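You operate a simulated robot arm through the tools that you are given. There is no shell and no other tool.

You are at the controls of a simulated robot arm. One attempt, no reset.

TASK
Let the air back into the vacuum bag, then unzip it.
Fine: lift the pump off and stand it between the bag and the label holder; valve to VENT till the bag is full, back to SHUT, zip fully open. Set down upright: blue hand pump.

The check looks at the end state, three seconds after you hand in, the way a careful person would. Anything else that was tipped, shoved, dropped, spilled or broken makes it a failure.

THE ROBOT
A 7-joint arm with a two-finger parallel gripper, fixed in place. Base frame: the origin is at the foot of the arm, x ahead of it, y to its left, z up. Units: mm, degrees, N and s.
With the tool pointing down near the work surface it reaches from about 280 to 720 mm from the base axis. Its first joint turns from -166.0 to 166.0 degrees. Payload 3.43 kg.
The tool frame sits at the grasp point between the pads (the TCP): z along the fingers, y along the line on which they close. The tips reach 30 mm beyond it. Largest opening 94 mm; finger width 28, thickness 10; the body of the gripper, 50 by 96 mm, starts 55 mm behind the TCP.
Orientation is that of the tool frame in the base frame, as a unit quaternion [x, y, z, w]. With the fingers straight down and closing along the base's y, the tool's x points along the base's -x, its y along +y and its z along -z.

THE INTERFACE
- The arm moves only by the tool move_arm. Its argument "increments" is a list of rows, each a list of 7 numbers: the shift along the base's x, y, z in mm, then the turn, a rotation vector about the base's x, y, z in degrees, then the gripper command, from -1 (shut) to 1 (fully open), values between in proportion. In form: [[dx, dy, dz, ax, ay, az, fingers], ...]. A call has 1 to 20 rows; each row shifts and turns the commanded pose from where the row before left it. Rows are played at 5 a second. More than 50 mm and 8.6 degrees between two rows, or a gripper value outside its range, and nothing of the call is played. A pose out of reach is approached as far as the arm can. The call stops where the force on the tool passes 40 N (or 10 N more than at its start, if that is more) or the arm is blocked; 0.2 s more then pass. The fingers move at their own pace (about 108 mm/s each) and stop on an object; they squeeze with about 38 N. The grip force told is the motor's: it shows also when the fingers shut on nothing. Time passes only in rows, and 0.2 s behind the last, so rows that do not move let the fingers close. It gives the time, the measured TCP pose, the force on the tool (base axes), the opening and the grip force at its end, in the units of the frame above (readings bear some noise), with the torque about the TCP (base axes, N m) and any sound that the robot's microphone picked up.
- Cameras (640 x 400 px; columns grow to the right, rows downward): "scene" is fixed at [400.7, -499.7, 1510.9]; the picture's right is [0.98, -0.19, 0.00], its down [-0.12, -0.58, -0.81] and it looks along [0.16, 0.79, -0.59] (base axes); focal length 311 px, centre (320, 200). "wrist" rides on the gripper at [76, 14, -103] in the tool frame; the picture's right is [-0.18, 0.98, 0.00], its down [-0.75, -0.14, -0.64] and it looks along [-0.63, -0.12, 0.77] (tool axes); focal length 243 px, centre (320, 200). There is no depth. A picture from a camera that has moved, and an enlarged one, comes with that camera's place and axes in the base frame and with its lens.
- grab_frame(camera): a new picture of that camera. It takes no simulated time.
- lift_body(by): slides the trunk up (or, below 0, down) by that many mm; the arm rides with it, the base frame stays. It gives what a move gives, with no picture.
- close_up(camera, box): a new picture of the part [left, top, right, bottom] of that camera's present view, enlarged. It takes no simulated time.
- sign_off(): hands the job in; it is judged then, once.

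Places have to be worked out from the pictures, the camera data and where the tool is seen. Open the gripper and draw the arm clear of the work before you hand the job in, unless the task says otherwise.

The tools are called after ">>>" as name(argument=value, ...) on one line, values as JSON. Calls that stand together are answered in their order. move_arm: Moves the arm, as the interface text tells. Its arguments: {"type":"object","properties":{"increments":{"type":"array"}},"required":["increments"]} The other tools are called the same way: lift_body (by) slides the trunk up or down; grab_frame (camera) takes a picture; close_up (camera, box) takes an enlarged picture of a part of a camera's view; sign_off () hands the job in.

At the start:

```text
time: 0.0
ee_pos: [308.9, 321.2, 1091.2]
ee_rot: [-0.001, 1.0, 0.0, 0.0]
contact_force: [-0.9, 0.8, 0.4]
ft_torque: [0.0, 0.0, 0.0]
grip_width: 94.1
grasp_force: 0.0
trunk travel left (down, up): [-150.0, 440.0]
```

scene: 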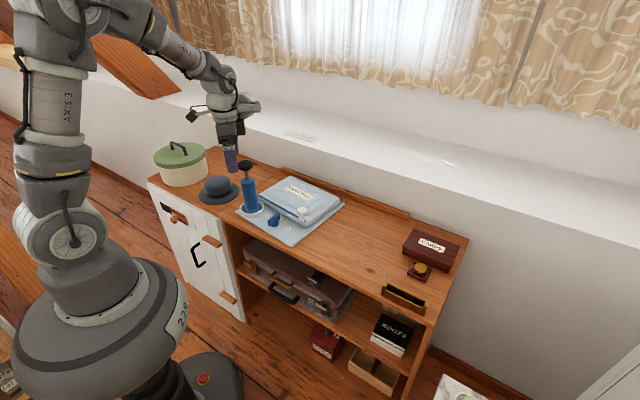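
wrist: 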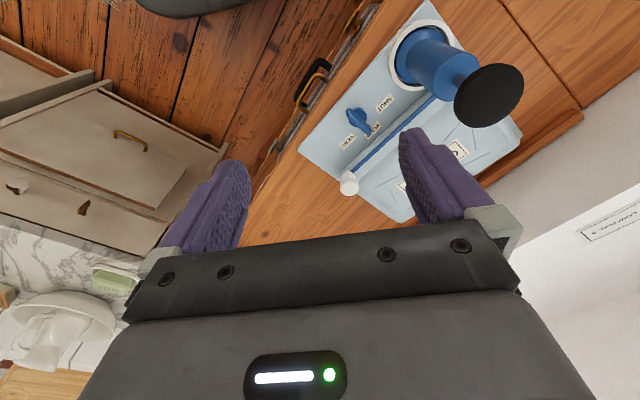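

The scene shows a shelf with the bag, a blue pump on its port, a blue valve knob, and a white zip slider. I'll enlarge those parts of both views first.

>>> close_up(camera="scene", box=[200, 140, 360, 240])

>>> close_up(camera="scene", box=[340, 200, 500, 300])

>>> close_up(camera="wrist", box=[280, 0, 540, 220])

```text
4.00 times, centred on (280, 190) of scene
camera zoom: at [400.7, -499.7, 1510.9], right [0.98, -0.19, 0.0], down [-0.12, -0.58, -0.81], along [0.16, 0.79, -0.59], focal length 1244 px, centre (480, 240)
```

zoom: 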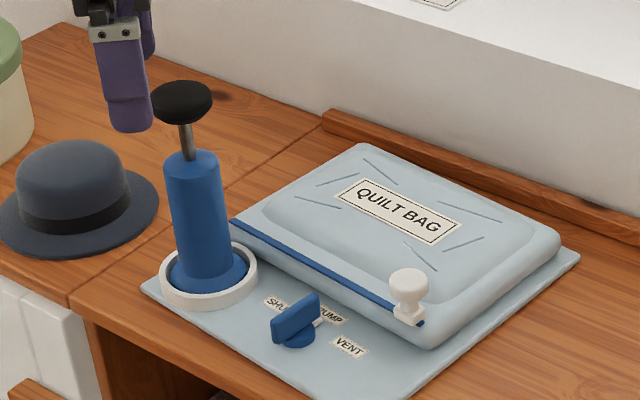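

```text
4.00 times, centred on (420, 250) of scene
camera zoom: at [400.7, -499.7, 1510.9], right [0.98, -0.19, 0.0], down [-0.12, -0.58, -0.81], along [0.16, 0.79, -0.59], focal length 1244 px, centre (-80, 0)
```

zoom: 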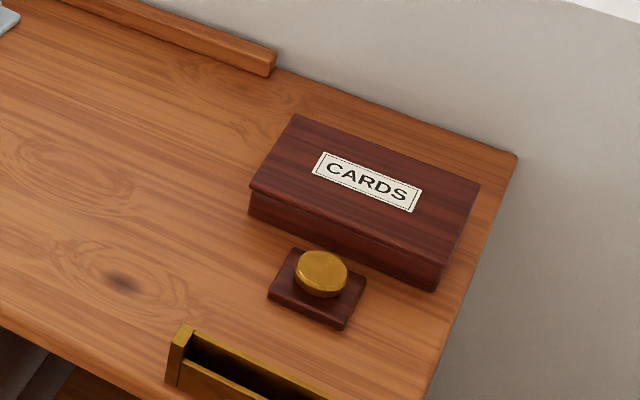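

```text
1.82 times, centred on (410, 110) of wrist
camera zoom: at [232.7, 334.6, 1193.1], right [0.18, 0.98, 0.0], down [0.75, -0.14, 0.64], along [0.63, -0.12, -0.77], focal length 441 px, centre (156, 364)
```

zoom: 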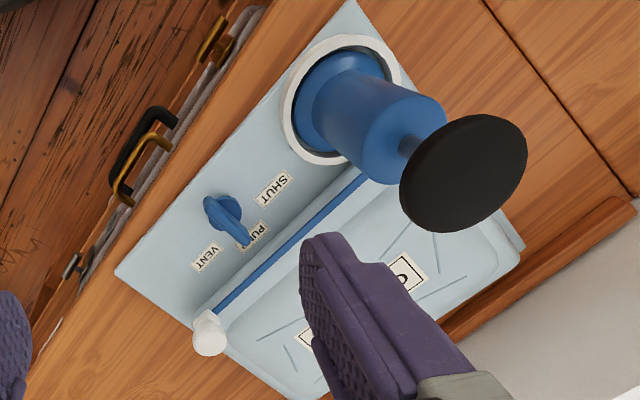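

The pump (about x 325, y 469, top z about 975) sits in a white ring at the left of the bag. The valve is near (403, 376) and the zip slider near (503, 365). The table edge runs at roughly 45°. I'll turn the tool about the vertical so its camera looks straight at the bag, and check that the arm follows.

>>> move_arm(increments=[[0, 0, 10, 0, 0, 8, 1], [0, 0, 10, 0, 0, 8, 1], [0, 0, 10, 0, 0, 8, 1], [0, 0, 10, 0, 0, 8, 1], [0, 0, 0, 0, 0, 8, 1], [0, 0, 0, 0, 0, 5, 1], [0, 0, 0, 0, 0, 0, 1]])

>>> grab_frame(camera="wrist")

```text
time: 1.6
ee_pos: [309.3, 321.4, 1130.7]
ee_rot: [-0.383, 0.924, 0.0, -0.001]
contact_force: [0.4, -0.1, 0.4]
ft_torque: [-0.02, 0.05, -0.01]
grip_width: 94.0
grasp_force: 0.0
trunk travel left (down, up): [-150.0, 440.0]
```

```text
taken
camera wrist: at [245.1, 276.0, 1233.4], right [-0.57, 0.82, 0.0], down [0.63, 0.43, 0.64], along [0.53, 0.36, -0.77], focal length 243 px, centre (320, 200)
```

wrist: 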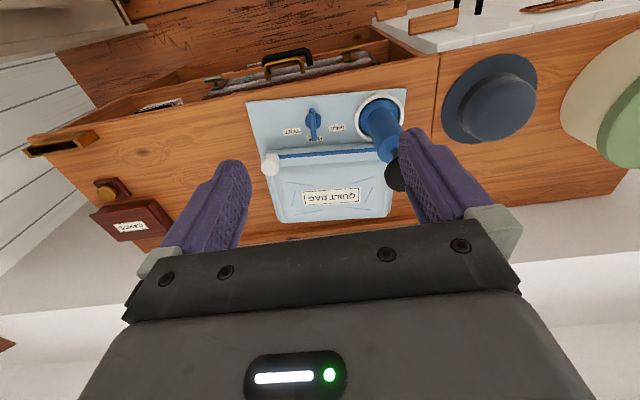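

The turn worked and the wrist view now shows the whole shelf top. I'll enlarge the bag area and the right-hand end where the brass label holder seems to be.

>>> close_up(camera="wrist", box=[240, 80, 420, 230])

>>> close_up(camera="wrist", box=[10, 110, 250, 260])

>>> close_up(camera="scene", box=[225, 155, 305, 230])

>>> close_up(camera="scene", box=[370, 220, 470, 320])

```text
2.67 times, centred on (330, 155) of wrist
camera zoom: at [245.1, 276.0, 1233.4], right [-0.57, 0.82, 0.0], down [0.63, 0.43, 0.64], along [0.53, 0.36, -0.77], focal length 647 px, centre (293, 320)
```

zoom: 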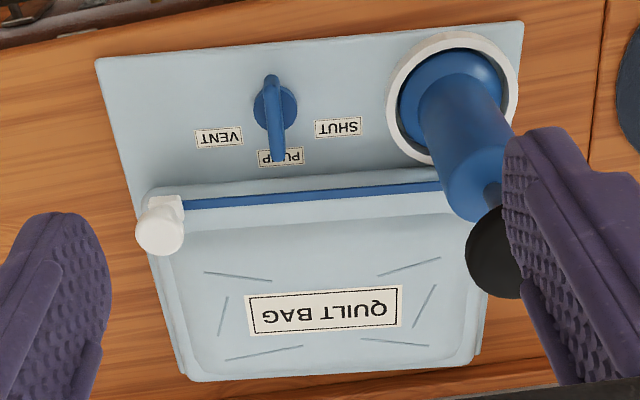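

```text
2.67 times, centred on (130, 185) of wrist
camera zoom: at [245.1, 276.0, 1233.4], right [-0.57, 0.82, 0.0], down [0.63, 0.43, 0.64], along [0.53, 0.36, -0.77], focal length 647 px, centre (827, 240)
```

zoom: 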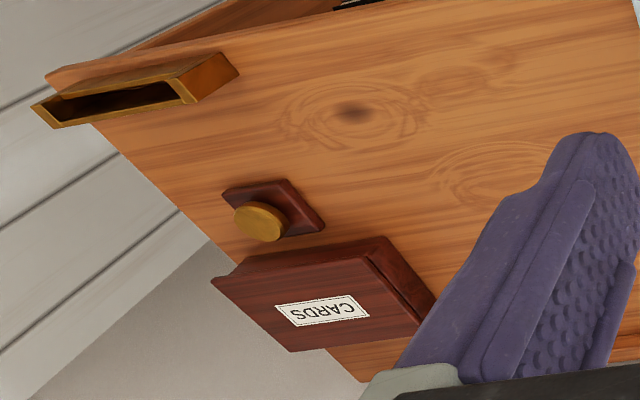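

```text
5.33 times, centred on (265, 192) of scene
camera zoom: at [400.7, -499.7, 1510.9], right [0.98, -0.19, 0.0], down [-0.12, -0.58, -0.81], along [0.16, 0.79, -0.59], focal length 1658 px, centre (613, 240)
```

zoom: 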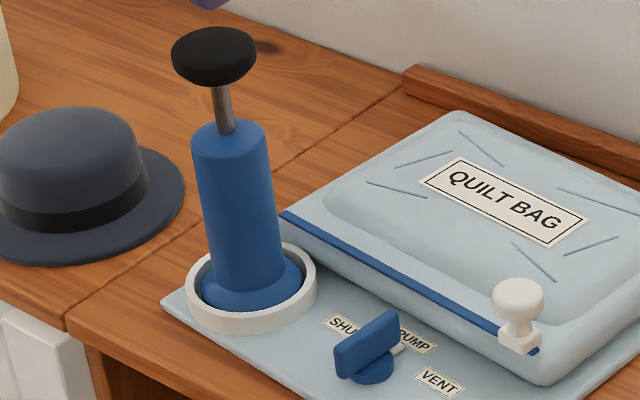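

```text
4.00 times, centred on (420, 270) of scene
camera zoom: at [400.7, -499.7, 1510.9], right [0.98, -0.19, 0.0], down [-0.12, -0.58, -0.81], along [0.16, 0.79, -0.59], focal length 1244 px, centre (-80, -80)
```

zoom: 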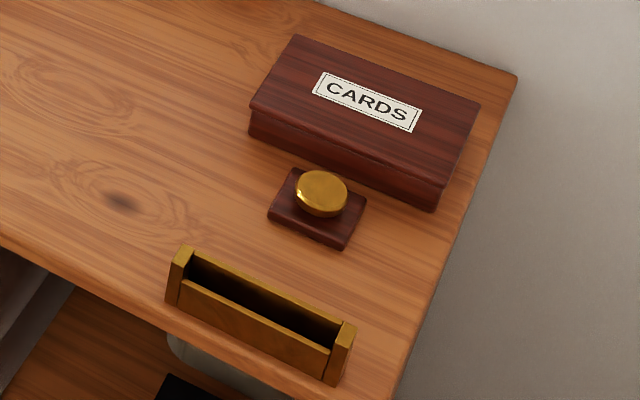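

The brass trough near (729, -25) is the label holder. The bag's right edge is about 290 mm to its left, so the pump's landing spot is about (605, 157). I'll tilt the tool 50° outward and stop short of the pump, to grip its body from the front with the handle clear.

>>> move_arm(increments=[[0, 0, -10, 5.657, -5.657, 0, 1], [0, 0, -10, 5.657, -5.657, 0, 1], [0, 0, -10, 5.657, -5.657, 0, 1], [0, 0, -10, 5.657, -5.657, 0, 1], [0, 0, -10, 5.657, -5.657, 0, 1], [0, 0, -10, 5.657, -5.657, 0, 1], [0, 0, -10, 1.414, -1.414, 0, 1], [-7, 14, -20, 0, 0, 0, 1], [-7, 14, -20, 0, 0, 0, 1], [-7, 14, -20, 0, 0, 0, 1], [-7, 15, -20, 0, 0, 0, 1], [-7, 15, -20, 0, 0, 0, 1], [-7, 15, -20, 0, 0, 0, 1], [0, 0, 0, 0, 0, 0, 1]])

>>> grab_frame(camera="wrist")

>>> grab_frame(camera="scene")

```text
time: 4.6
ee_pos: [264.9, 410.8, 934.2]
ee_rot: [-0.355, 0.868, 0.139, 0.318]
contact_force: [-0.3, 1.0, 0.0]
ft_torque: [0.0, -0.01, -0.01]
grip_width: 94.1
grasp_force: 0.0
out of reach, approached as far as the arm can: row 5, 6
trunk travel left (down, up): [-150.0, 440.0]
```

```text
taken
camera wrist: at [166.6, 331.5, 963.1], right [-0.59, 0.79, 0.13], down [0.22, 0.0, 0.98], along [0.78, 0.61, -0.17], focal length 243 px, centre (320, 200)
```

wrist: 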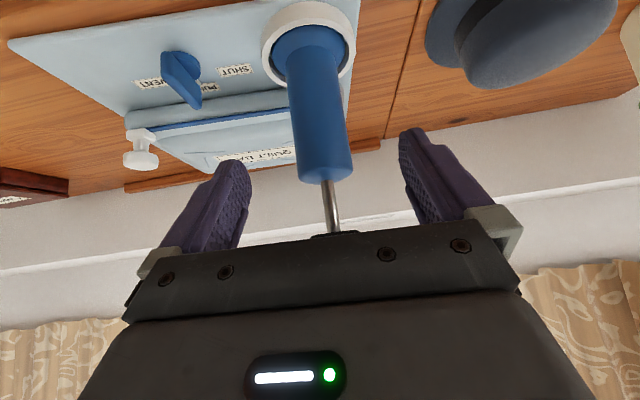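

```text
taken
```

scene: 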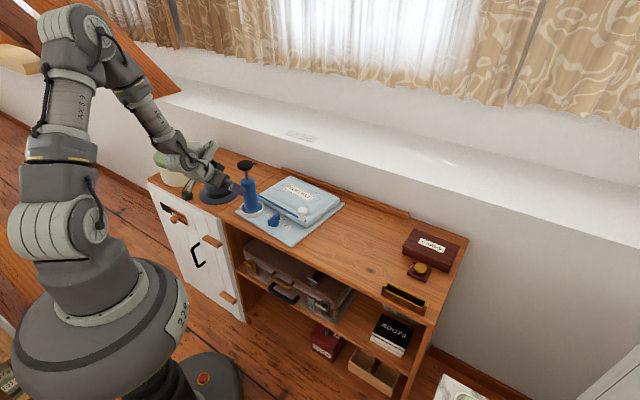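

The arm stopped at about 40° of tilt instead of 50°, which still clears the handle by my figures. I'll enlarge both views to check sideways alignment with the pump before going in.

>>> close_up(camera="wrist", box=[220, 0, 440, 240])

>>> close_up(camera="scene", box=[180, 140, 290, 220])

```text
1.67 times, centred on (330, 120) of wrist
camera zoom: at [166.6, 331.5, 963.1], right [-0.59, 0.79, 0.13], down [0.22, 0.0, 0.98], along [0.78, 0.61, -0.17], focal length 404 px, centre (303, 333)
```

zoom: 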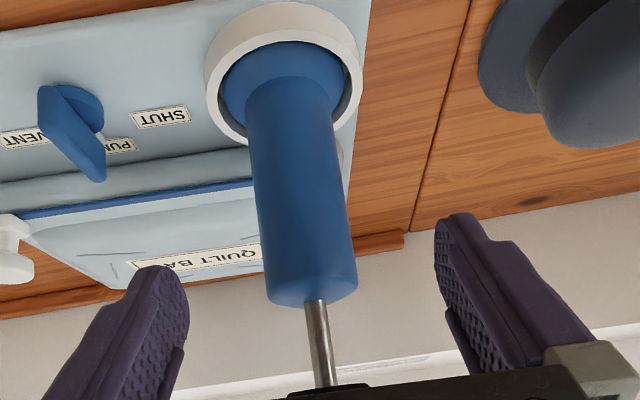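

```text
5.00 times, centred on (235, 180) of scene
camera zoom: at [400.7, -499.7, 1510.9], right [0.98, -0.19, 0.0], down [-0.12, -0.58, -0.81], along [0.16, 0.79, -0.59], focal length 1554 px, centre (745, 300)
```

zoom: 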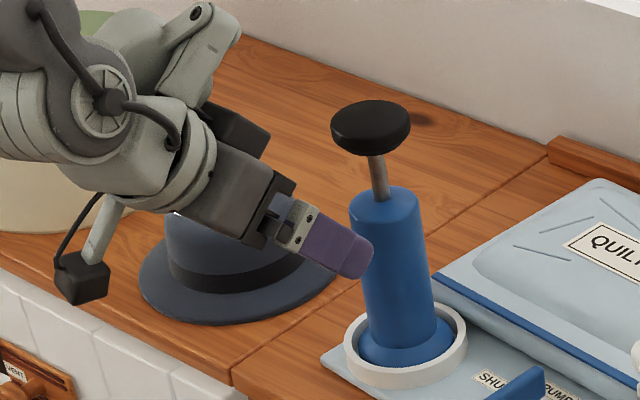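

Alignment agrees: pump axis at about (327, 468), body top at z about 904. I'll move in slowly with the fingers open around the body to TCP (327, 468, 872).

>>> move_arm(increments=[[10, 9, -10, 0, 0, 0, 1], [10, 9, -10, 0, 0, 0, 1], [10, 9, -10, 0, 0, 0, 1], [10, 10, -11, 0, 0, 0, 1], [11, 10, -11, 0, 0, 0, 1], [11, 10, -10, 0, 0, 0, 1], [0, 0, 0, 0, 0, 0, 1]])

>>> close_up(camera="scene", box=[180, 140, 290, 220])

>>> grab_frame(camera="wrist")

```text
time: 6.2
ee_pos: [329.3, 464.7, 872.9]
ee_rot: [-0.355, 0.868, 0.138, 0.317]
contact_force: [-0.9, -0.3, -1.2]
ft_torque: [0.02, -0.03, 0.01]
grip_width: 94.1
grasp_force: 0.0
trunk travel left (down, up): [-150.0, 440.0]
```

```text
5.00 times, centred on (235, 180) of scene
camera zoom: at [400.7, -499.7, 1510.9], right [0.98, -0.19, 0.0], down [-0.12, -0.58, -0.81], along [0.16, 0.79, -0.59], focal length 1554 px, centre (745, 300)
```

zoom: 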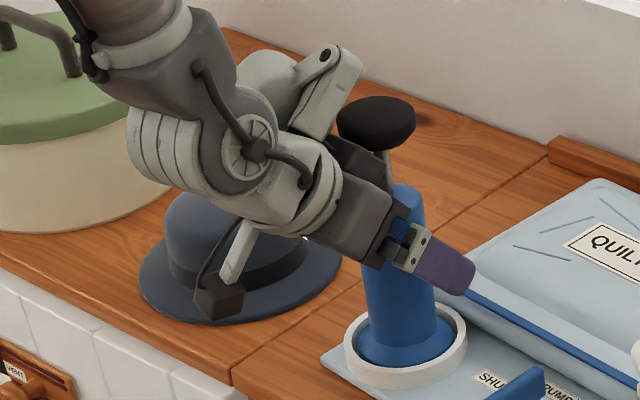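

```text
taken
camera wrist: at [230.9, 385.6, 901.5], right [-0.59, 0.79, 0.13], down [0.22, 0.0, 0.98], along [0.78, 0.61, -0.18], focal length 243 px, centre (320, 200)
```

wrist: 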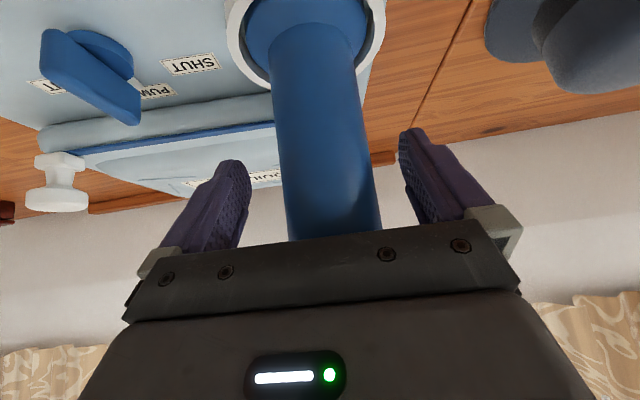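

The fingers straddle the body, with the pump about 3.8 mm to the tool's +y side both by the reading and in the picture. I'll shift by that and then close.

>>> move_arm(increments=[[-1.4, 1.4, 0, 0, 0, 0, 1], [-1.3, 1.3, 0, 0, 0, 0, 1], [0, 0, 0, 0, 0, 0, 1], [0, 0, 0, 0, 0, 0, 0.4], [0, 0, 0, 0, 0, 0, 0.2]])

>>> grab_frame(camera="wrist")

```text
time: 7.4
ee_pos: [326.2, 467.4, 874.3]
ee_rot: [-0.356, 0.868, 0.138, 0.317]
contact_force: [-0.5, -0.1, -0.2]
ft_torque: [0.05, 0.0, -0.01]
grip_width: 56.6
grasp_force: 0.0
trunk travel left (down, up): [-150.0, 440.0]
```

```text
taken
camera wrist: at [227.6, 388.6, 902.0], right [-0.59, 0.79, 0.13], down [0.22, 0.0, 0.98], along [0.77, 0.61, -0.17], focal length 243 px, centre (320, 200)
```

wrist: 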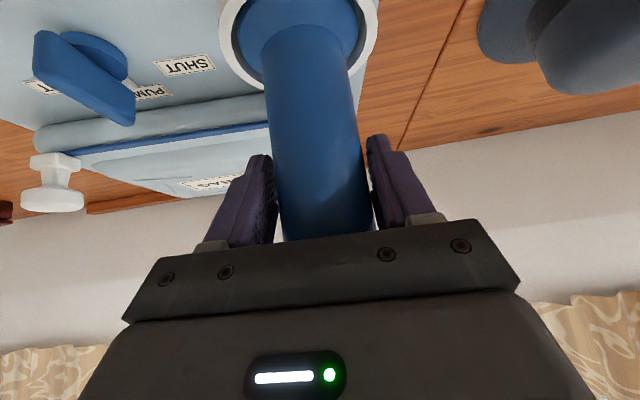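

The pump is centred between the pads, so I'll close the grip.

>>> move_arm(increments=[[0, 0, 0, 0, 0, 0, 0], [0, 0, 0, 0, 0, 0, -0.3], [0, 0, 0, 0, 0, 0, -1], [0, 0, 0, 0, 0, 0, -1]])

```text
time: 8.4
ee_pos: [324.6, 466.9, 873.1]
ee_rot: [-0.355, 0.868, 0.139, 0.318]
contact_force: [-0.1, -0.3, 0.1]
ft_torque: [0.06, -0.03, -0.06]
grip_width: 53.6
grasp_force: 38.3
trunk travel left (down, up): [-150.0, 440.0]
```

It is gripped at 53.6 mm with 38 N and almost no side force. I'll lift straight up in small steps and watch the force.

>>> move_arm(increments=[[0, 0, 3, 0, 0, 0, -1], [0, 0, 3, 0, 0, 0, -1], [0, 0, 4, 0, 0, 0, -1], [0, 0, 5, 0, 0, 0, -1], [0, 0, 5, 0, 0, 0, -1], [0, 0, 0, 0, 0, 0, -1]])

>>> close_up(camera="scene", box=[180, 140, 290, 220])

```text
time: 9.8
ee_pos: [325.2, 469.0, 891.5]
ee_rot: [-0.355, 0.868, 0.138, 0.318]
contact_force: [-0.4, 0.7, -3.3]
ft_torque: [-0.03, 0.0, 0.0]
grip_width: 53.7
grasp_force: 38.1
trunk travel left (down, up): [-150.0, 440.0]
```

```text
5.00 times, centred on (235, 180) of scene
camera zoom: at [400.7, -499.7, 1510.9], right [0.98, -0.19, 0.0], down [-0.12, -0.58, -0.81], along [0.16, 0.79, -0.59], focal length 1554 px, centre (745, 300)
```

zoom: 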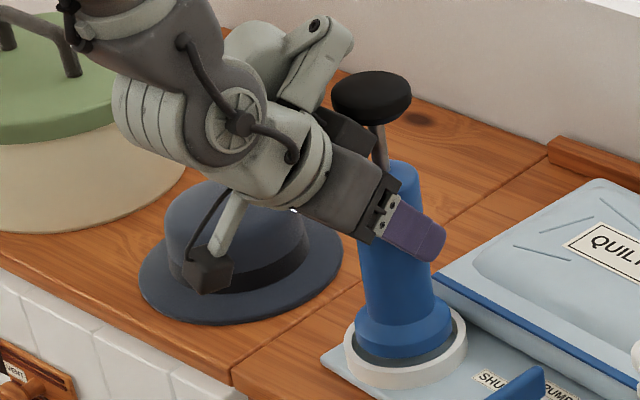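

The pump is free of the ring (about 3 N of weight). I'll raise it another 90 mm straight up, clear of everything.

>>> move_arm(increments=[[0, 0, 15, 0, 0, 0, -1], [0, 0, 15, 0, 0, 0, -1], [0, 0, 20, 0, 0, 0, -1], [0, 0, 20, 0, 0, 0, -1], [0, 0, 20, 0, 0, 0, -1], [0, 0, 0, 0, 0, 0, -1]])

>>> grab_frame(camera="scene")

>>> grab_frame(camera="wrist")

```text
time: 11.2
ee_pos: [324.8, 469.1, 983.4]
ee_rot: [-0.356, 0.868, 0.139, 0.317]
contact_force: [-0.3, 1.0, -4.4]
ft_torque: [0.04, 0.02, 0.0]
grip_width: 53.7
grasp_force: 37.8
trunk travel left (down, up): [-150.0, 440.0]
```

```text
taken
```

scene: 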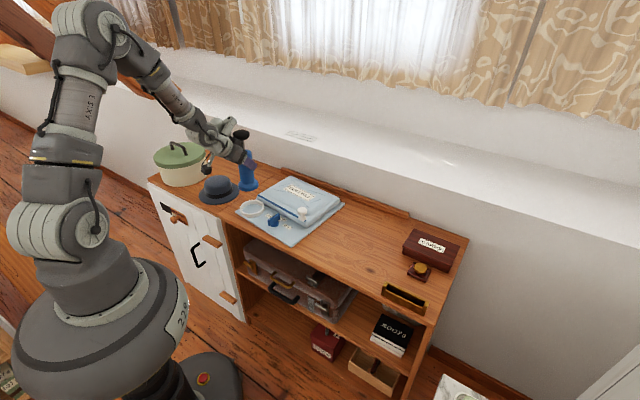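

```text
taken
camera wrist: at [227.0, 389.2, 1012.2], right [-0.59, 0.79, 0.13], down [0.22, 0.0, 0.98], along [0.78, 0.61, -0.18], focal length 243 px, centre (320, 200)
```

wrist: 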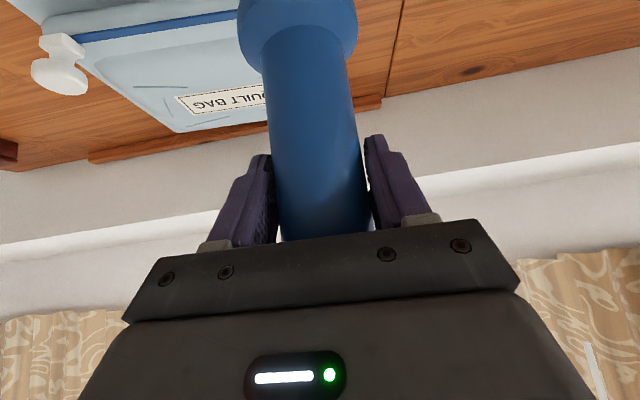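

The pump hangs upright about 110 mm above where it stood. I'll carry it over the front of the bag toward (605, 158), turning the tool along with the arm.

>>> move_arm(increments=[[10, -11, 0, 0, 0, -1.4, -1], [20, -22, 0, 0, 0, -2.8, -1], [20, -22, 0, 0, 0, -2.8, -1], [20, -22, 0, 0, 0, -2.8, -1], [20, -22, 0, 0, 0, -2.8, -1], [20, -22, 0, 0, 0, -2.8, -1], [20, -22, 0, 0, 0, -2.8, -1], [20, -22, 0, 0, 0, -2.8, -1], [20, -22, 0, 0, 0, -2.8, -1], [20, -23, 0, 0, 0, -2.8, -1], [20, -23, 0, 0, 0, -2.8, -1], [20, -23, 0, 0, 0, -2.8, -1], [20, -23, 0, 0, 0, -2.8, -1], [20, -22, 0, 0, 0, -2.8, -1], [10, -10, 0, 0, 0, -1.4, -1], [0, 0, 0, 0, 0, 0, -1], [0, 0, 0, 0, 0, 0, -1]])

>>> grab_frame(camera="scene")

>>> grab_frame(camera="wrist")

```text
time: 14.8
ee_pos: [604.3, 155.9, 984.3]
ee_rot: [-0.044, 0.937, 0.024, 0.345]
contact_force: [0.0, 0.8, -3.2]
ft_torque: [0.02, 0.03, 0.03]
grip_width: 53.7
grasp_force: 37.4
trunk travel left (down, up): [-150.0, 440.0]
```

```text
taken
```

scene: 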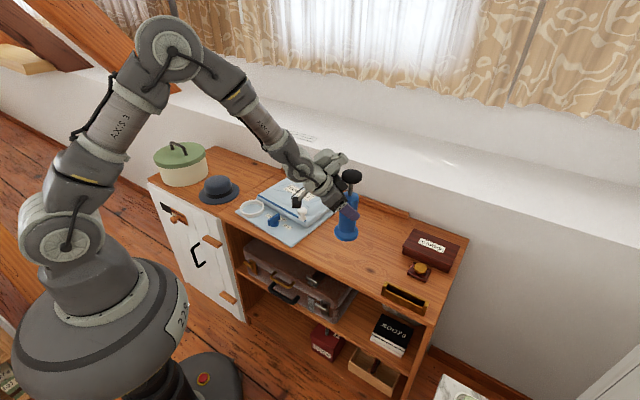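

```text
taken
camera wrist: at [480.0, 157.2, 1012.9], right [0.04, 0.99, 0.13], down [0.17, -0.14, 0.98], along [0.98, -0.02, -0.18], focal length 243 px, centre (320, 200)
```

wrist: 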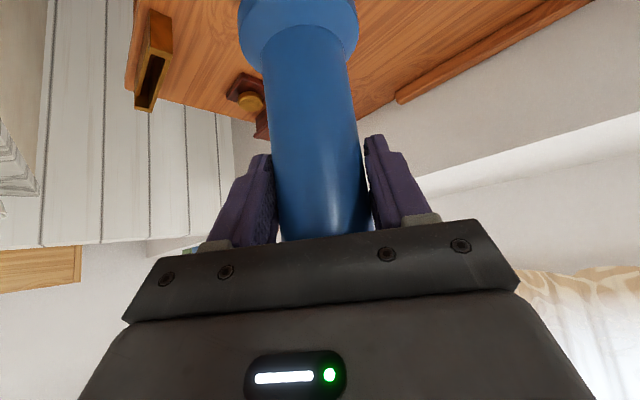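

The pump is at (604, 156), midway between bag and label holder, with clear wood below. I'll lower it most of the way, then feel for the surface in small steps.

>>> move_arm(increments=[[0, 0, -15, 0, 0, 0, -1], [0, 0, -20, 0, 0, 0, -1], [0, 0, -20, 0, 0, 0, -1], [0, 0, -20, 0, 0, 0, -1], [0, 0, -15, 0, 0, 0, -1], [0, 0, -5, 0, 0, 0, -1], [0, 0, 0, 0, 0, 0, -1]])

>>> close_up(camera="scene", box=[290, 160, 430, 260])

```text
time: 16.4
ee_pos: [606.0, 156.4, 887.5]
ee_rot: [-0.043, 0.937, 0.024, 0.346]
contact_force: [0.2, 0.3, -4.2]
ft_torque: [0.02, 0.02, -0.02]
grip_width: 53.5
grasp_force: 38.2
trunk travel left (down, up): [-150.0, 440.0]
```

```text
4.00 times, centred on (360, 210) of scene
camera zoom: at [400.7, -499.7, 1510.9], right [0.98, -0.19, 0.0], down [-0.12, -0.58, -0.81], along [0.16, 0.79, -0.59], focal length 1244 px, centre (160, 160)
```

zoom: 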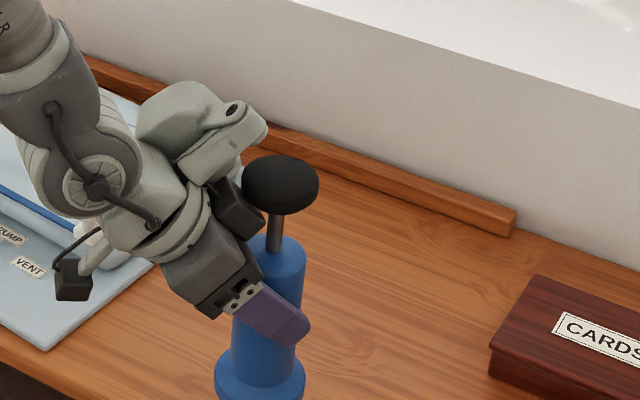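

It is still free with the bottom some 12–20 mm above the wood. I'll step down 2 mm at a time.

>>> move_arm(increments=[[0, 0, -2, 0, 0, 0, -1], [0, 0, -2, 0, 0, 0, -1], [0, 0, -2, 0, 0, 0, -1], [0, 0, -2, 0, 0, 0, -1], [0, 0, -2, 0, 0, 0, -1], [0, 0, 0, 0, 0, 0, -1]])

>>> close_up(camera="scene", box=[310, 180, 400, 280])

```text
time: 17.8
ee_pos: [605.8, 155.8, 879.2]
ee_rot: [-0.043, 0.937, 0.024, 0.345]
contact_force: [0.3, -0.3, -4.5]
ft_torque: [0.0, 0.02, 0.0]
grip_width: 53.6
grasp_force: 37.8
trunk travel left (down, up): [-150.0, 440.0]
```

```text
4.00 times, centred on (355, 230) of scene
camera zoom: at [400.7, -499.7, 1510.9], right [0.98, -0.19, 0.0], down [-0.12, -0.58, -0.81], along [0.16, 0.79, -0.59], focal length 1244 px, centre (180, 80)
```

zoom: 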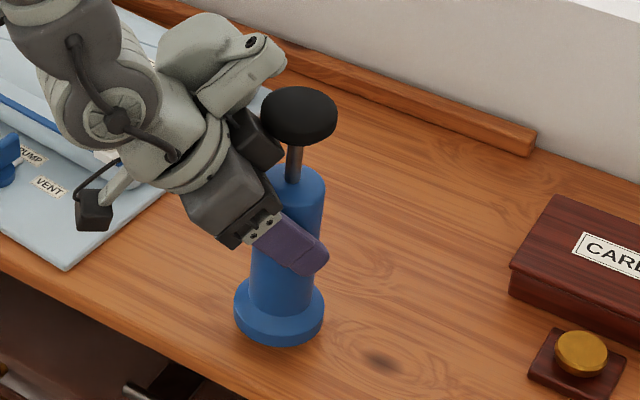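

Still only the pump's own weight shows. I'll keep stepping down.

>>> move_arm(increments=[[0, 0, -2, 0, 0, 0, -1], [0, 0, -2, 0, 0, 0, -1], [0, 0, -1, 0, 0, 0, -1], [0, 0, 0, 0, 0, 0, -1]])

```text
time: 18.8
ee_pos: [606.2, 157.0, 873.2]
ee_rot: [-0.044, 0.937, 0.024, 0.345]
contact_force: [-1.5, 0.1, -3.6]
ft_torque: [0.03, 0.05, -0.01]
grip_width: 53.4
grasp_force: 38.2
trunk travel left (down, up): [-150.0, 440.0]
```

The height now equals the grasp height on the port and there is no contact yet. The table is slightly lower than the port, so I go on by 1 mm steps.

>>> move_arm(increments=[[0, 0, -1, 0, 0, 0, -1], [0, 0, -1, 0, 0, 0, -1], [0, 0, -1, 0, 0, 0, -1], [0, 0, 0, 0, 0, 0, -1]])

>>> close_up(camera="scene", box=[310, 180, 400, 280])

```text
time: 19.8
ee_pos: [605.3, 157.3, 870.1]
ee_rot: [-0.043, 0.937, 0.023, 0.346]
contact_force: [-1.1, 0.2, -3.6]
ft_torque: [0.0, 0.05, 0.01]
grip_width: 53.6
grasp_force: 37.6
trunk travel left (down, up): [-150.0, 440.0]
```

```text
4.00 times, centred on (355, 230) of scene
camera zoom: at [400.7, -499.7, 1510.9], right [0.98, -0.19, 0.0], down [-0.12, -0.58, -0.81], along [0.16, 0.79, -0.59], focal length 1244 px, centre (180, 80)
```

zoom: 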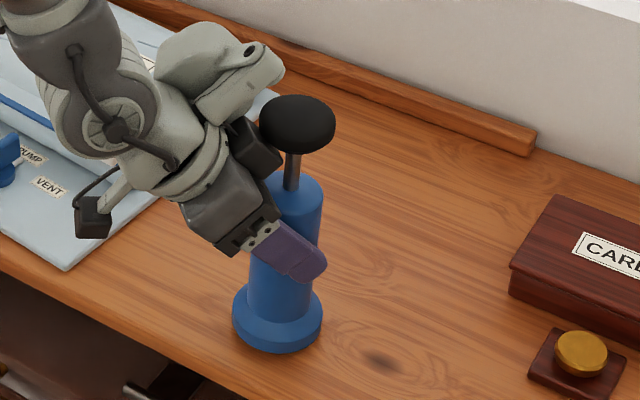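

My projection puts the pump's foot near z 771, a few mm above the wood. More 1 mm steps.

>>> move_arm(increments=[[0, 0, -1, 0, 0, 0, -1], [0, 0, -1, 0, 0, 0, -1], [0, 0, -1, 0, 0, 0, -1], [0, 0, 0, 0, 0, 0, -1]])

```text
time: 20.8
ee_pos: [605.6, 157.8, 867.5]
ee_rot: [-0.043, 0.937, 0.023, 0.346]
contact_force: [1.3, 0.1, -3.8]
ft_torque: [0.0, 0.02, 0.01]
grip_width: 53.7
grasp_force: 38.3
trunk travel left (down, up): [-150.0, 440.0]
```

No contact yet, so I continue downward 1 mm at a time.

>>> move_arm(increments=[[0, 0, -1, 0, 0, 0, -1], [0, 0, -1, 0, 0, 0, -1], [0, 0, -1, 0, 0, 0, -1], [0, 0, 0, 0, 0, 0, -1]])

```text
time: 21.8
ee_pos: [604.9, 156.9, 864.9]
ee_rot: [-0.043, 0.937, 0.024, 0.345]
contact_force: [-1.0, 0.3, -3.7]
ft_torque: [0.02, -0.01, -0.02]
grip_width: 53.7
grasp_force: 37.6
trunk travel left (down, up): [-150.0, 440.0]
```

Still free at 864.9. Another 3 mm, with a look at the shadow under the foot.

>>> move_arm(increments=[[0, 0, -1, 0, 0, 0, -1], [0, 0, -1, 0, 0, 0, -1], [0, 0, -1, 0, 0, 0, -1], [0, 0, 0, 0, 0, 0, -1]])

>>> close_up(camera="scene", box=[325, 210, 375, 260])

```text
time: 22.8
ee_pos: [604.0, 156.1, 864.0]
ee_rot: [-0.043, 0.937, 0.024, 0.347]
contact_force: [-0.1, 0.1, 11.2]
ft_torque: [-0.05, -0.63, 0.03]
grip_width: 53.4
grasp_force: 37.7
trunk travel left (down, up): [-150.0, 440.0]
```

```text
8.00 times, centred on (350, 235) of scene
camera zoom: at [400.7, -499.7, 1510.9], right [0.98, -0.19, 0.0], down [-0.12, -0.58, -0.81], along [0.16, 0.79, -0.59], focal length 2487 px, centre (80, -80)
```

zoom: 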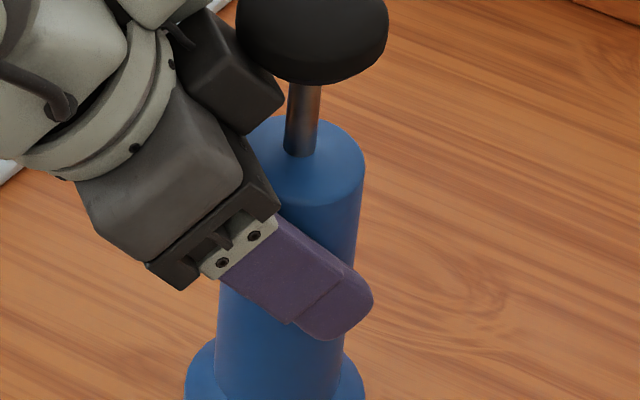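

Contact: 15 N of change, so the foot is on the wood. I'll ease up 1.5 mm to relieve the press, then open the fingers gradually.

>>> move_arm(increments=[[0, 0, 0.8, 0, 0, 0, -1], [0, 0, 0.7, 0, 0, 0, -1], [0, 0, 0, 0, 0, 0, -1]])

```text
time: 23.6
ee_pos: [603.8, 156.7, 863.9]
ee_rot: [-0.044, 0.937, 0.024, 0.346]
contact_force: [4.4, 0.9, 7.7]
ft_torque: [0.0, -0.86, 0.06]
grip_width: 53.7
grasp_force: 38.5
trunk travel left (down, up): [-150.0, 440.0]
```

Still pressing slightly (about +8 N), so I'll raise another 0.8 mm and begin to open.

>>> move_arm(increments=[[0, 0, 0.8, 0, 0, 0, -1], [0, 0, 0, 0, 0, 0, -1]])

```text
time: 24.2
ee_pos: [604.4, 155.4, 863.0]
ee_rot: [-0.043, 0.937, 0.023, 0.345]
contact_force: [2.7, -0.8, 3.0]
ft_torque: [-0.12, -0.49, 0.0]
grip_width: 53.6
grasp_force: 37.9
trunk travel left (down, up): [-150.0, 440.0]
```

The press is down to a few newtons. I'll open the fingers gently.

>>> move_arm(increments=[[0, 0, 0, 0, 0, 0, 0.14], [0, 0, 0, 0, 0, 0, 0.2], [0, 0, 0, 0, 0, 0, 0.3], [0, 0, 0, 0, 0, 0, 0.5], [0, 0, 0, 0, 0, 0, 1], [0, 0, 0, 0, 0, 0, 1]])

>>> grab_frame(camera="wrist")

>>> close_up(camera="scene", box=[310, 180, 400, 280])

```text
time: 25.6
ee_pos: [605.3, 156.3, 865.3]
ee_rot: [-0.044, 0.937, 0.023, 0.345]
contact_force: [-0.8, -0.5, -1.0]
ft_torque: [0.04, 0.0, 0.01]
grip_width: 94.1
grasp_force: 0.0
trunk travel left (down, up): [-150.0, 440.0]
```

```text
taken
camera wrist: at [479.2, 157.3, 892.4], right [0.04, 0.99, 0.13], down [0.17, -0.14, 0.98], along [0.98, -0.02, -0.17], focal length 243 px, centre (320, 200)
```

wrist: 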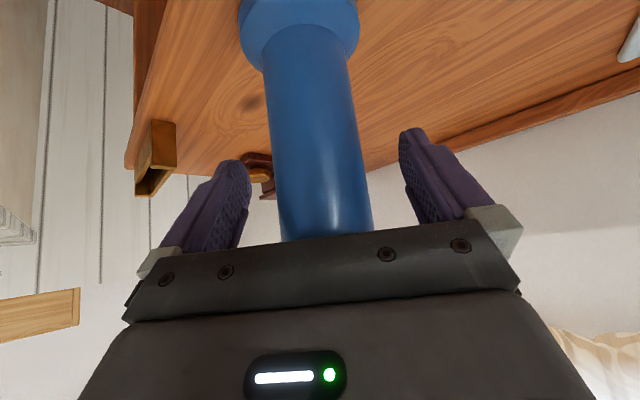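

```text
4.00 times, centred on (355, 230) of scene
camera zoom: at [400.7, -499.7, 1510.9], right [0.98, -0.19, 0.0], down [-0.12, -0.58, -0.81], along [0.16, 0.79, -0.59], focal length 1244 px, centre (180, 80)
```

zoom: 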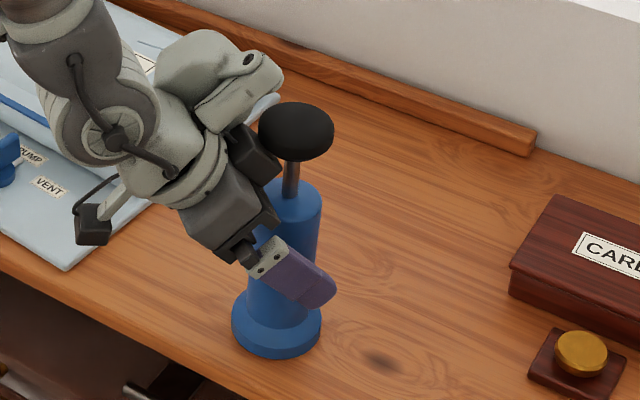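

The pump stands upright on its own with the fingers fully open. I'll back out along the approach line, back and up.

>>> move_arm(increments=[[-10, -1, 7, 0, 0, 0, 1], [-12, -1, 9, 0, 0, 0, 1], [-13.5, -1.2, 10, 0, 0, 0, 1], [-13.5, -1.2, 10, 0, 0, 0, 1], [-13.5, -1.2, 10, 0, 0, 0, 1], [-13.5, -1.2, 10, 0, 0, 0, 1], [-15, -1.3, 15, 0, 0, 0, 1], [-15, -1.3, 20, 0, 0, 0, 1], [-15, -1.3, 25, 0, 0, 0, 1], [-15, -1.3, 30, 0, 0, 0, 1], [0, 0, 0, 0, 0, 0, 1]])

>>> grab_frame(camera="scene")

>>> grab_frame(camera="wrist")

```text
time: 28.0
ee_pos: [470.5, 144.1, 1010.6]
ee_rot: [-0.044, 0.937, 0.024, 0.345]
contact_force: [-0.7, -0.1, -0.6]
ft_torque: [-0.01, -0.03, 0.04]
grip_width: 94.0
grasp_force: 0.1
trunk travel left (down, up): [-150.0, 440.0]
```

```text
taken
```

scene: 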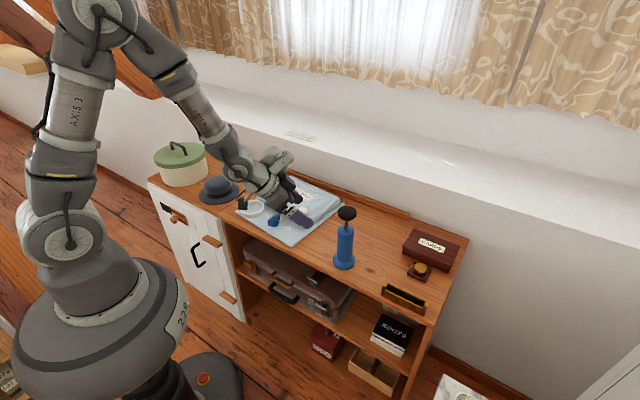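

```text
taken
camera wrist: at [344.5, 144.6, 1037.8], right [0.04, 0.99, 0.13], down [0.17, -0.14, 0.98], along [0.98, -0.02, -0.17], focal length 243 px, centre (320, 200)
```

wrist: 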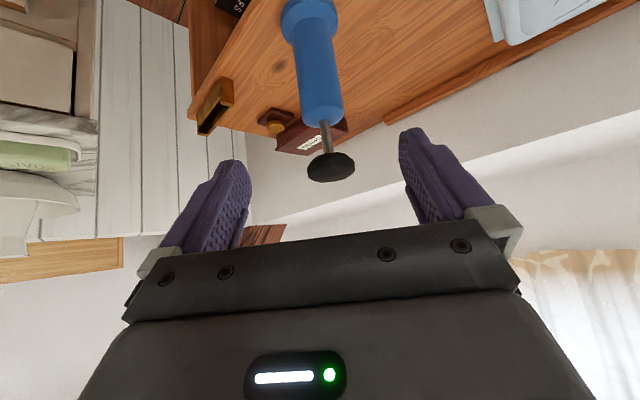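

The pump stands well on the wood and the arm is clear. Next I'll straighten the tool to point down, face it along the valve's pointer direction (about 40°), and bring the camera over the valve for a close look.

>>> move_arm(increments=[[-13.35, 18.7, -8, -0.96, 8.04, 0.06, 1], [-13.35, 18.7, -8, -0.96, 8.04, 0.06, 1], [-13.35, 18.7, -8, -0.96, 8.04, 0.06, 1], [-13.35, 18.7, -8, -0.96, 8.04, 0.06, 1], [-13.35, 18.7, -8, -0.96, 8.04, 0.06, 1], [-13.35, 18.7, -8, 0, 0, 6.86, 1], [-13.35, 18.7, -8, 0, 0, 6.86, 1], [-13.35, 18.7, -8, 0, 0, 6.86, 1], [-13.35, 18.7, -8, 0, 0, 6.86, 1], [-13.35, 18.7, -8, 0, 0, 6.86, 1], [0, 0, 0, 0, 0, 0, 1], [0, 0, 0, 0, 0, 0, 1]])

>>> grab_frame(camera="wrist")

>>> grab_frame(camera="scene")

```text
time: 30.6
ee_pos: [335.6, 330.8, 928.4]
ee_rot: [-0.342, 0.94, 0.0, 0.0]
contact_force: [-0.1, -0.2, 0.3]
ft_torque: [0.0, 0.01, 0.01]
grip_width: 94.3
grasp_force: 0.1
trunk travel left (down, up): [-150.0, 440.0]
```

```text
taken
camera wrist: at [267.9, 291.9, 1031.2], right [-0.49, 0.87, 0.0], down [0.67, 0.38, 0.64], along [0.56, 0.31, -0.77], focal length 243 px, centre (320, 200)
```

wrist: 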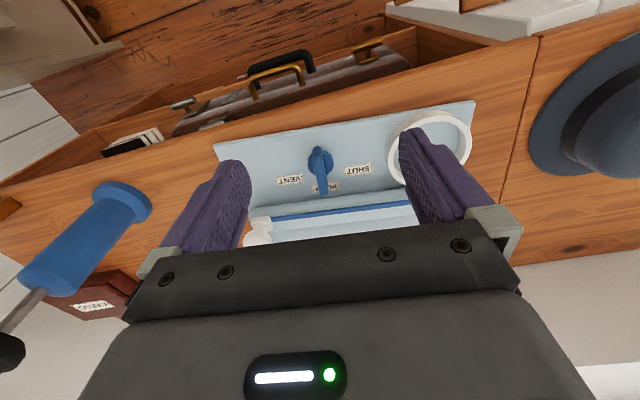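

```text
taken
```

scene: 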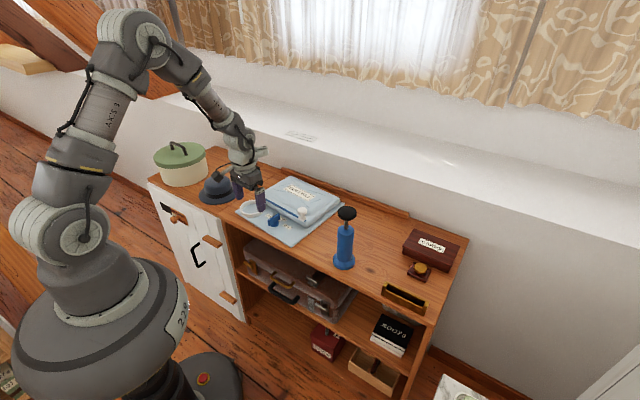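

The tool now points straight down, facing 40°. I'll enlarge the valve and zip in both views.

>>> close_up(camera="wrist", box=[240, 120, 400, 220])

>>> close_up(camera="scene", box=[250, 195, 330, 245])

```text
4.00 times, centred on (320, 170) of wrist
camera zoom: at [267.9, 291.9, 1031.2], right [-0.49, 0.87, 0.0], down [0.67, 0.38, 0.64], along [0.56, 0.31, -0.77], focal length 970 px, centre (320, 320)
```

zoom: 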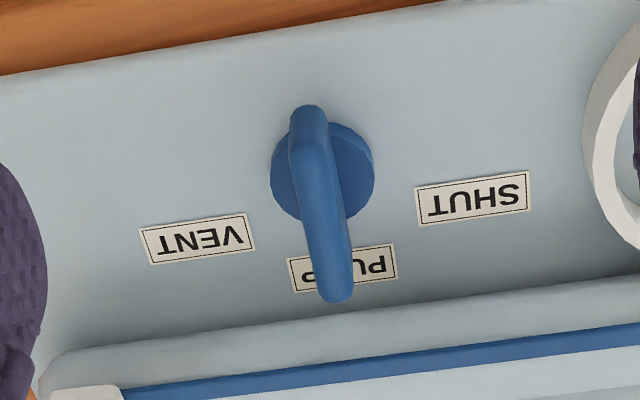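

```text
8.00 times, centred on (290, 220) of scene
camera zoom: at [400.7, -499.7, 1510.9], right [0.98, -0.19, 0.0], down [-0.12, -0.58, -0.81], along [0.16, 0.79, -0.59], focal length 2487 px, centre (560, 40)
```

zoom: 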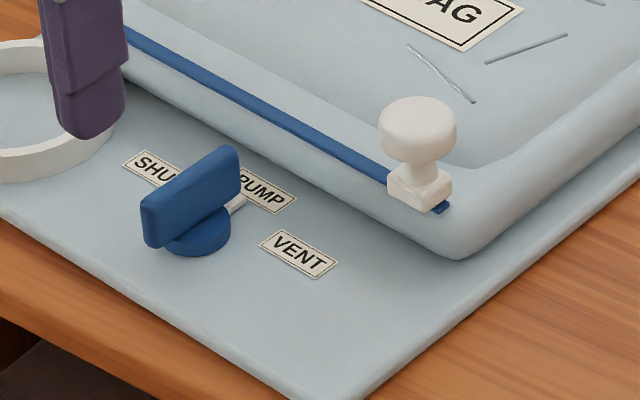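

The valve is a disc with an upright tab. The tab lies along about 40.7°, its axis near (402, 369) and its top near z 797, and it points at PUMP; VENT and SHUT sit about 60° to either side. I'll move above it with the fingers half open and check centring.

>>> move_arm(increments=[[11, 6.4, -10, 0, 0, 0, 0.2], [11, 6.4, -10, 0, 0, 0, 0.2], [11, 6.4, -10, 0, 0, 0, 0.0], [11, 6.4, -10, 0, 0, 0, -0.15], [11, 6.4, -10, 0, 0, 0, -0.15], [11.4, 6.2, -13, 0, 0, 0, -0.15], [0, 0, -15, 0, 0, 0, -0.15], [0, 0, 0, 0, 0, 0, -0.15]])

>>> close_up(camera="wrist", box=[220, 100, 420, 225])

>>> close_up(camera="scene", box=[240, 180, 320, 240])

```text
time: 32.4
ee_pos: [402.3, 369.8, 851.7]
ee_rot: [-0.342, 0.94, 0.0, 0.0]
contact_force: [-0.3, -0.6, 0.6]
ft_torque: [-0.04, -0.02, -0.01]
grip_width: 39.9
grasp_force: 0.0
trunk travel left (down, up): [-150.0, 440.0]
```

```text
3.20 times, centred on (320, 162) of wrist
camera zoom: at [334.9, 331.1, 954.7], right [-0.49, 0.87, 0.0], down [0.67, 0.38, 0.64], along [0.56, 0.31, -0.77], focal length 776 px, centre (320, 320)
```

zoom: 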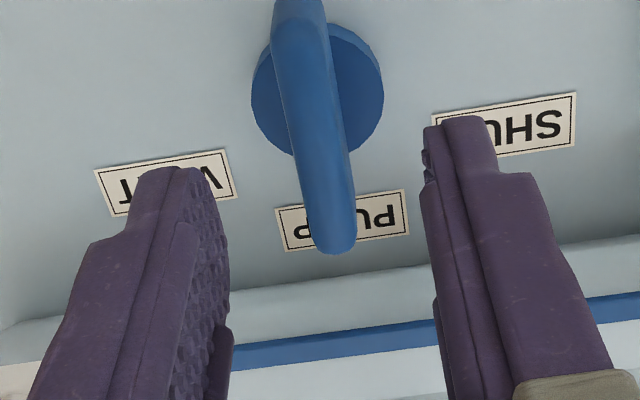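

```text
6.67 times, centred on (280, 210) of scene
camera zoom: at [400.7, -499.7, 1510.9], right [0.98, -0.19, 0.0], down [-0.12, -0.58, -0.81], along [0.16, 0.79, -0.59], focal length 2072 px, centre (587, 133)
```

zoom: 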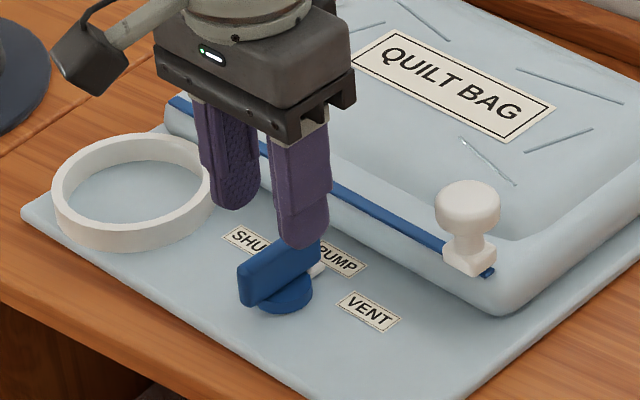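

The tab lies midway between the fingers and the disc centre comes out at (402.8, 369). I'll lower to TCP z 812 so the tips stay above the disc, then close.

>>> move_arm(increments=[[0, 0, -10, 0, 0, 0, -0.15], [0, 0, -10, 0, 0, 0, -0.15], [0, 0, -8, 0, 0, 0, -0.15], [0, 0, -6, 0, 0, 0, -0.15], [0, 0, -4, 0, 0, 0, -0.15], [0, 0, 0, 0, 0, 0, -0.15]])

>>> close_up(camera="scene", box=[240, 180, 320, 240])

>>> grab_frame(camera="wrist")

```text
time: 33.8
ee_pos: [402.5, 370.4, 814.1]
ee_rot: [-0.342, 0.94, 0.001, 0.0]
contact_force: [-0.7, 0.6, 0.1]
ft_torque: [-0.01, 0.03, 0.02]
grip_width: 39.8
grasp_force: 0.0
trunk travel left (down, up): [-150.0, 440.0]
```

```text
6.67 times, centred on (280, 210) of scene
camera zoom: at [400.7, -499.7, 1510.9], right [0.98, -0.19, 0.0], down [-0.12, -0.58, -0.81], along [0.16, 0.79, -0.59], focal length 2072 px, centre (587, 133)
```

zoom: 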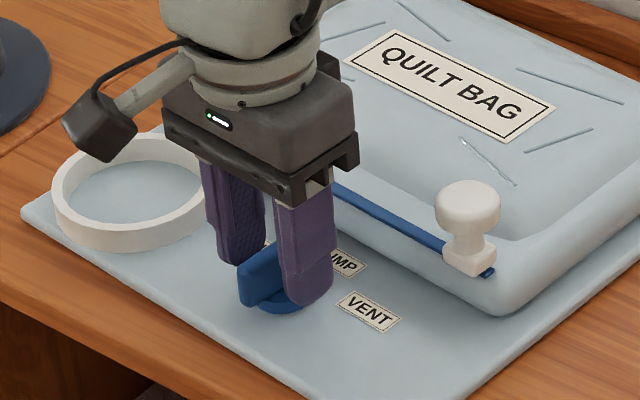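

```text
taken
camera wrist: at [334.2, 330.9, 916.1], right [-0.49, 0.87, 0.0], down [0.67, 0.38, 0.64], along [0.56, 0.31, -0.77], focal length 243 px, centre (320, 200)
```

wrist: 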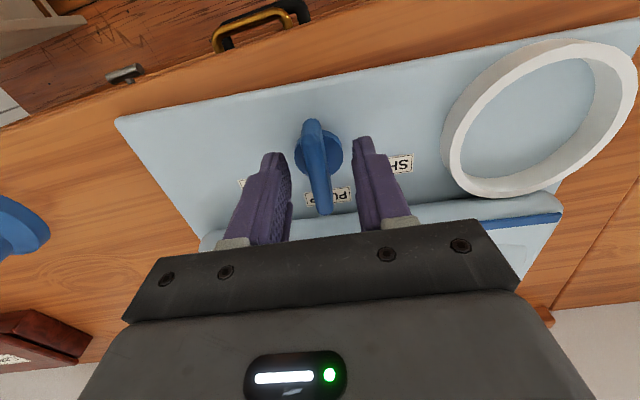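

The tab stands between the fingers with the tips just above the disc. Closing on it now.

>>> move_arm(increments=[[0, 0, 0, 0, 0, 0, -0.4], [0, 0, 0, 0, 0, 0, -0.6], [0, 0, 0, 0, 0, 0, -1], [0, 0, 0, 0, 0, 0, -1]])

>>> close_up(camera="scene", box=[240, 180, 320, 240])

```text
time: 34.8
ee_pos: [402.7, 368.7, 814.4]
ee_rot: [-0.341, 0.94, 0.0, 0.0]
contact_force: [2.8, -4.1, -0.1]
ft_torque: [-0.01, -0.09, -0.04]
grip_width: 10.4
grasp_force: 38.0
trunk travel left (down, up): [-150.0, 440.0]
```

```text
6.67 times, centred on (280, 210) of scene
camera zoom: at [400.7, -499.7, 1510.9], right [0.98, -0.19, 0.0], down [-0.12, -0.58, -0.81], along [0.16, 0.79, -0.59], focal length 2072 px, centre (587, 133)
```

zoom: 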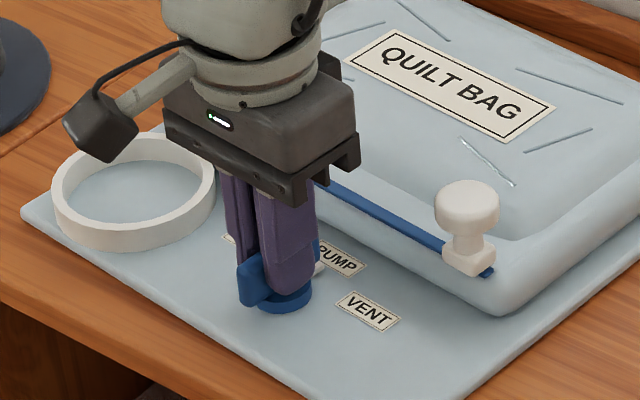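

The grip is on the tab at 10.4 mm, with a slight 5 N side load, so I'll nudge 1 mm to centre. I'll turn the first 24° toward VENT (clockwise from above) and watch torque and sound.

>>> move_arm(increments=[[0.6, -0.7, 0, 0, 0, 0, -1], [0, 0, 0, 0, 0, -6, -1], [0, 0, 0, 0, 0, -6, -1], [0, 0, 0, 0, 0, -6, -1], [0, 0, 0, 0, 0, -6, -1], [0, 0, 0, 0, 0, 0, -1]])

>>> close_up(camera="scene", box=[240, 180, 320, 240])

```text
time: 36.2
ee_pos: [401.4, 369.8, 814.0]
ee_rot: [-0.139, 0.99, -0.001, 0.0]
contact_force: [-2.8, 1.8, -0.1]
ft_torque: [0.08, 0.07, 0.01]
grip_width: 10.8
grasp_force: 37.9
trunk travel left (down, up): [-150.0, 440.0]
```

```text
6.67 times, centred on (280, 210) of scene
camera zoom: at [400.7, -499.7, 1510.9], right [0.98, -0.19, 0.0], down [-0.12, -0.58, -0.81], along [0.16, 0.79, -0.59], focal length 2072 px, centre (587, 133)
```

zoom: 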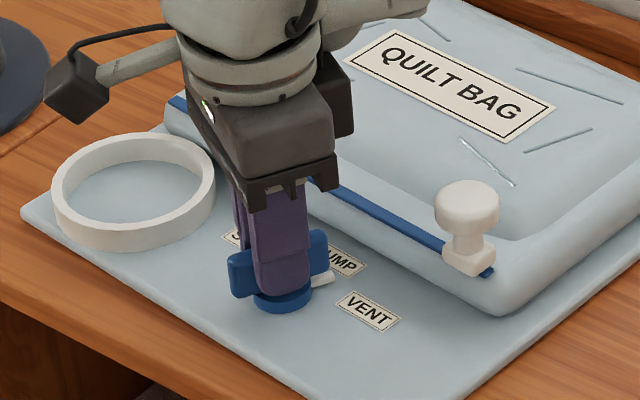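

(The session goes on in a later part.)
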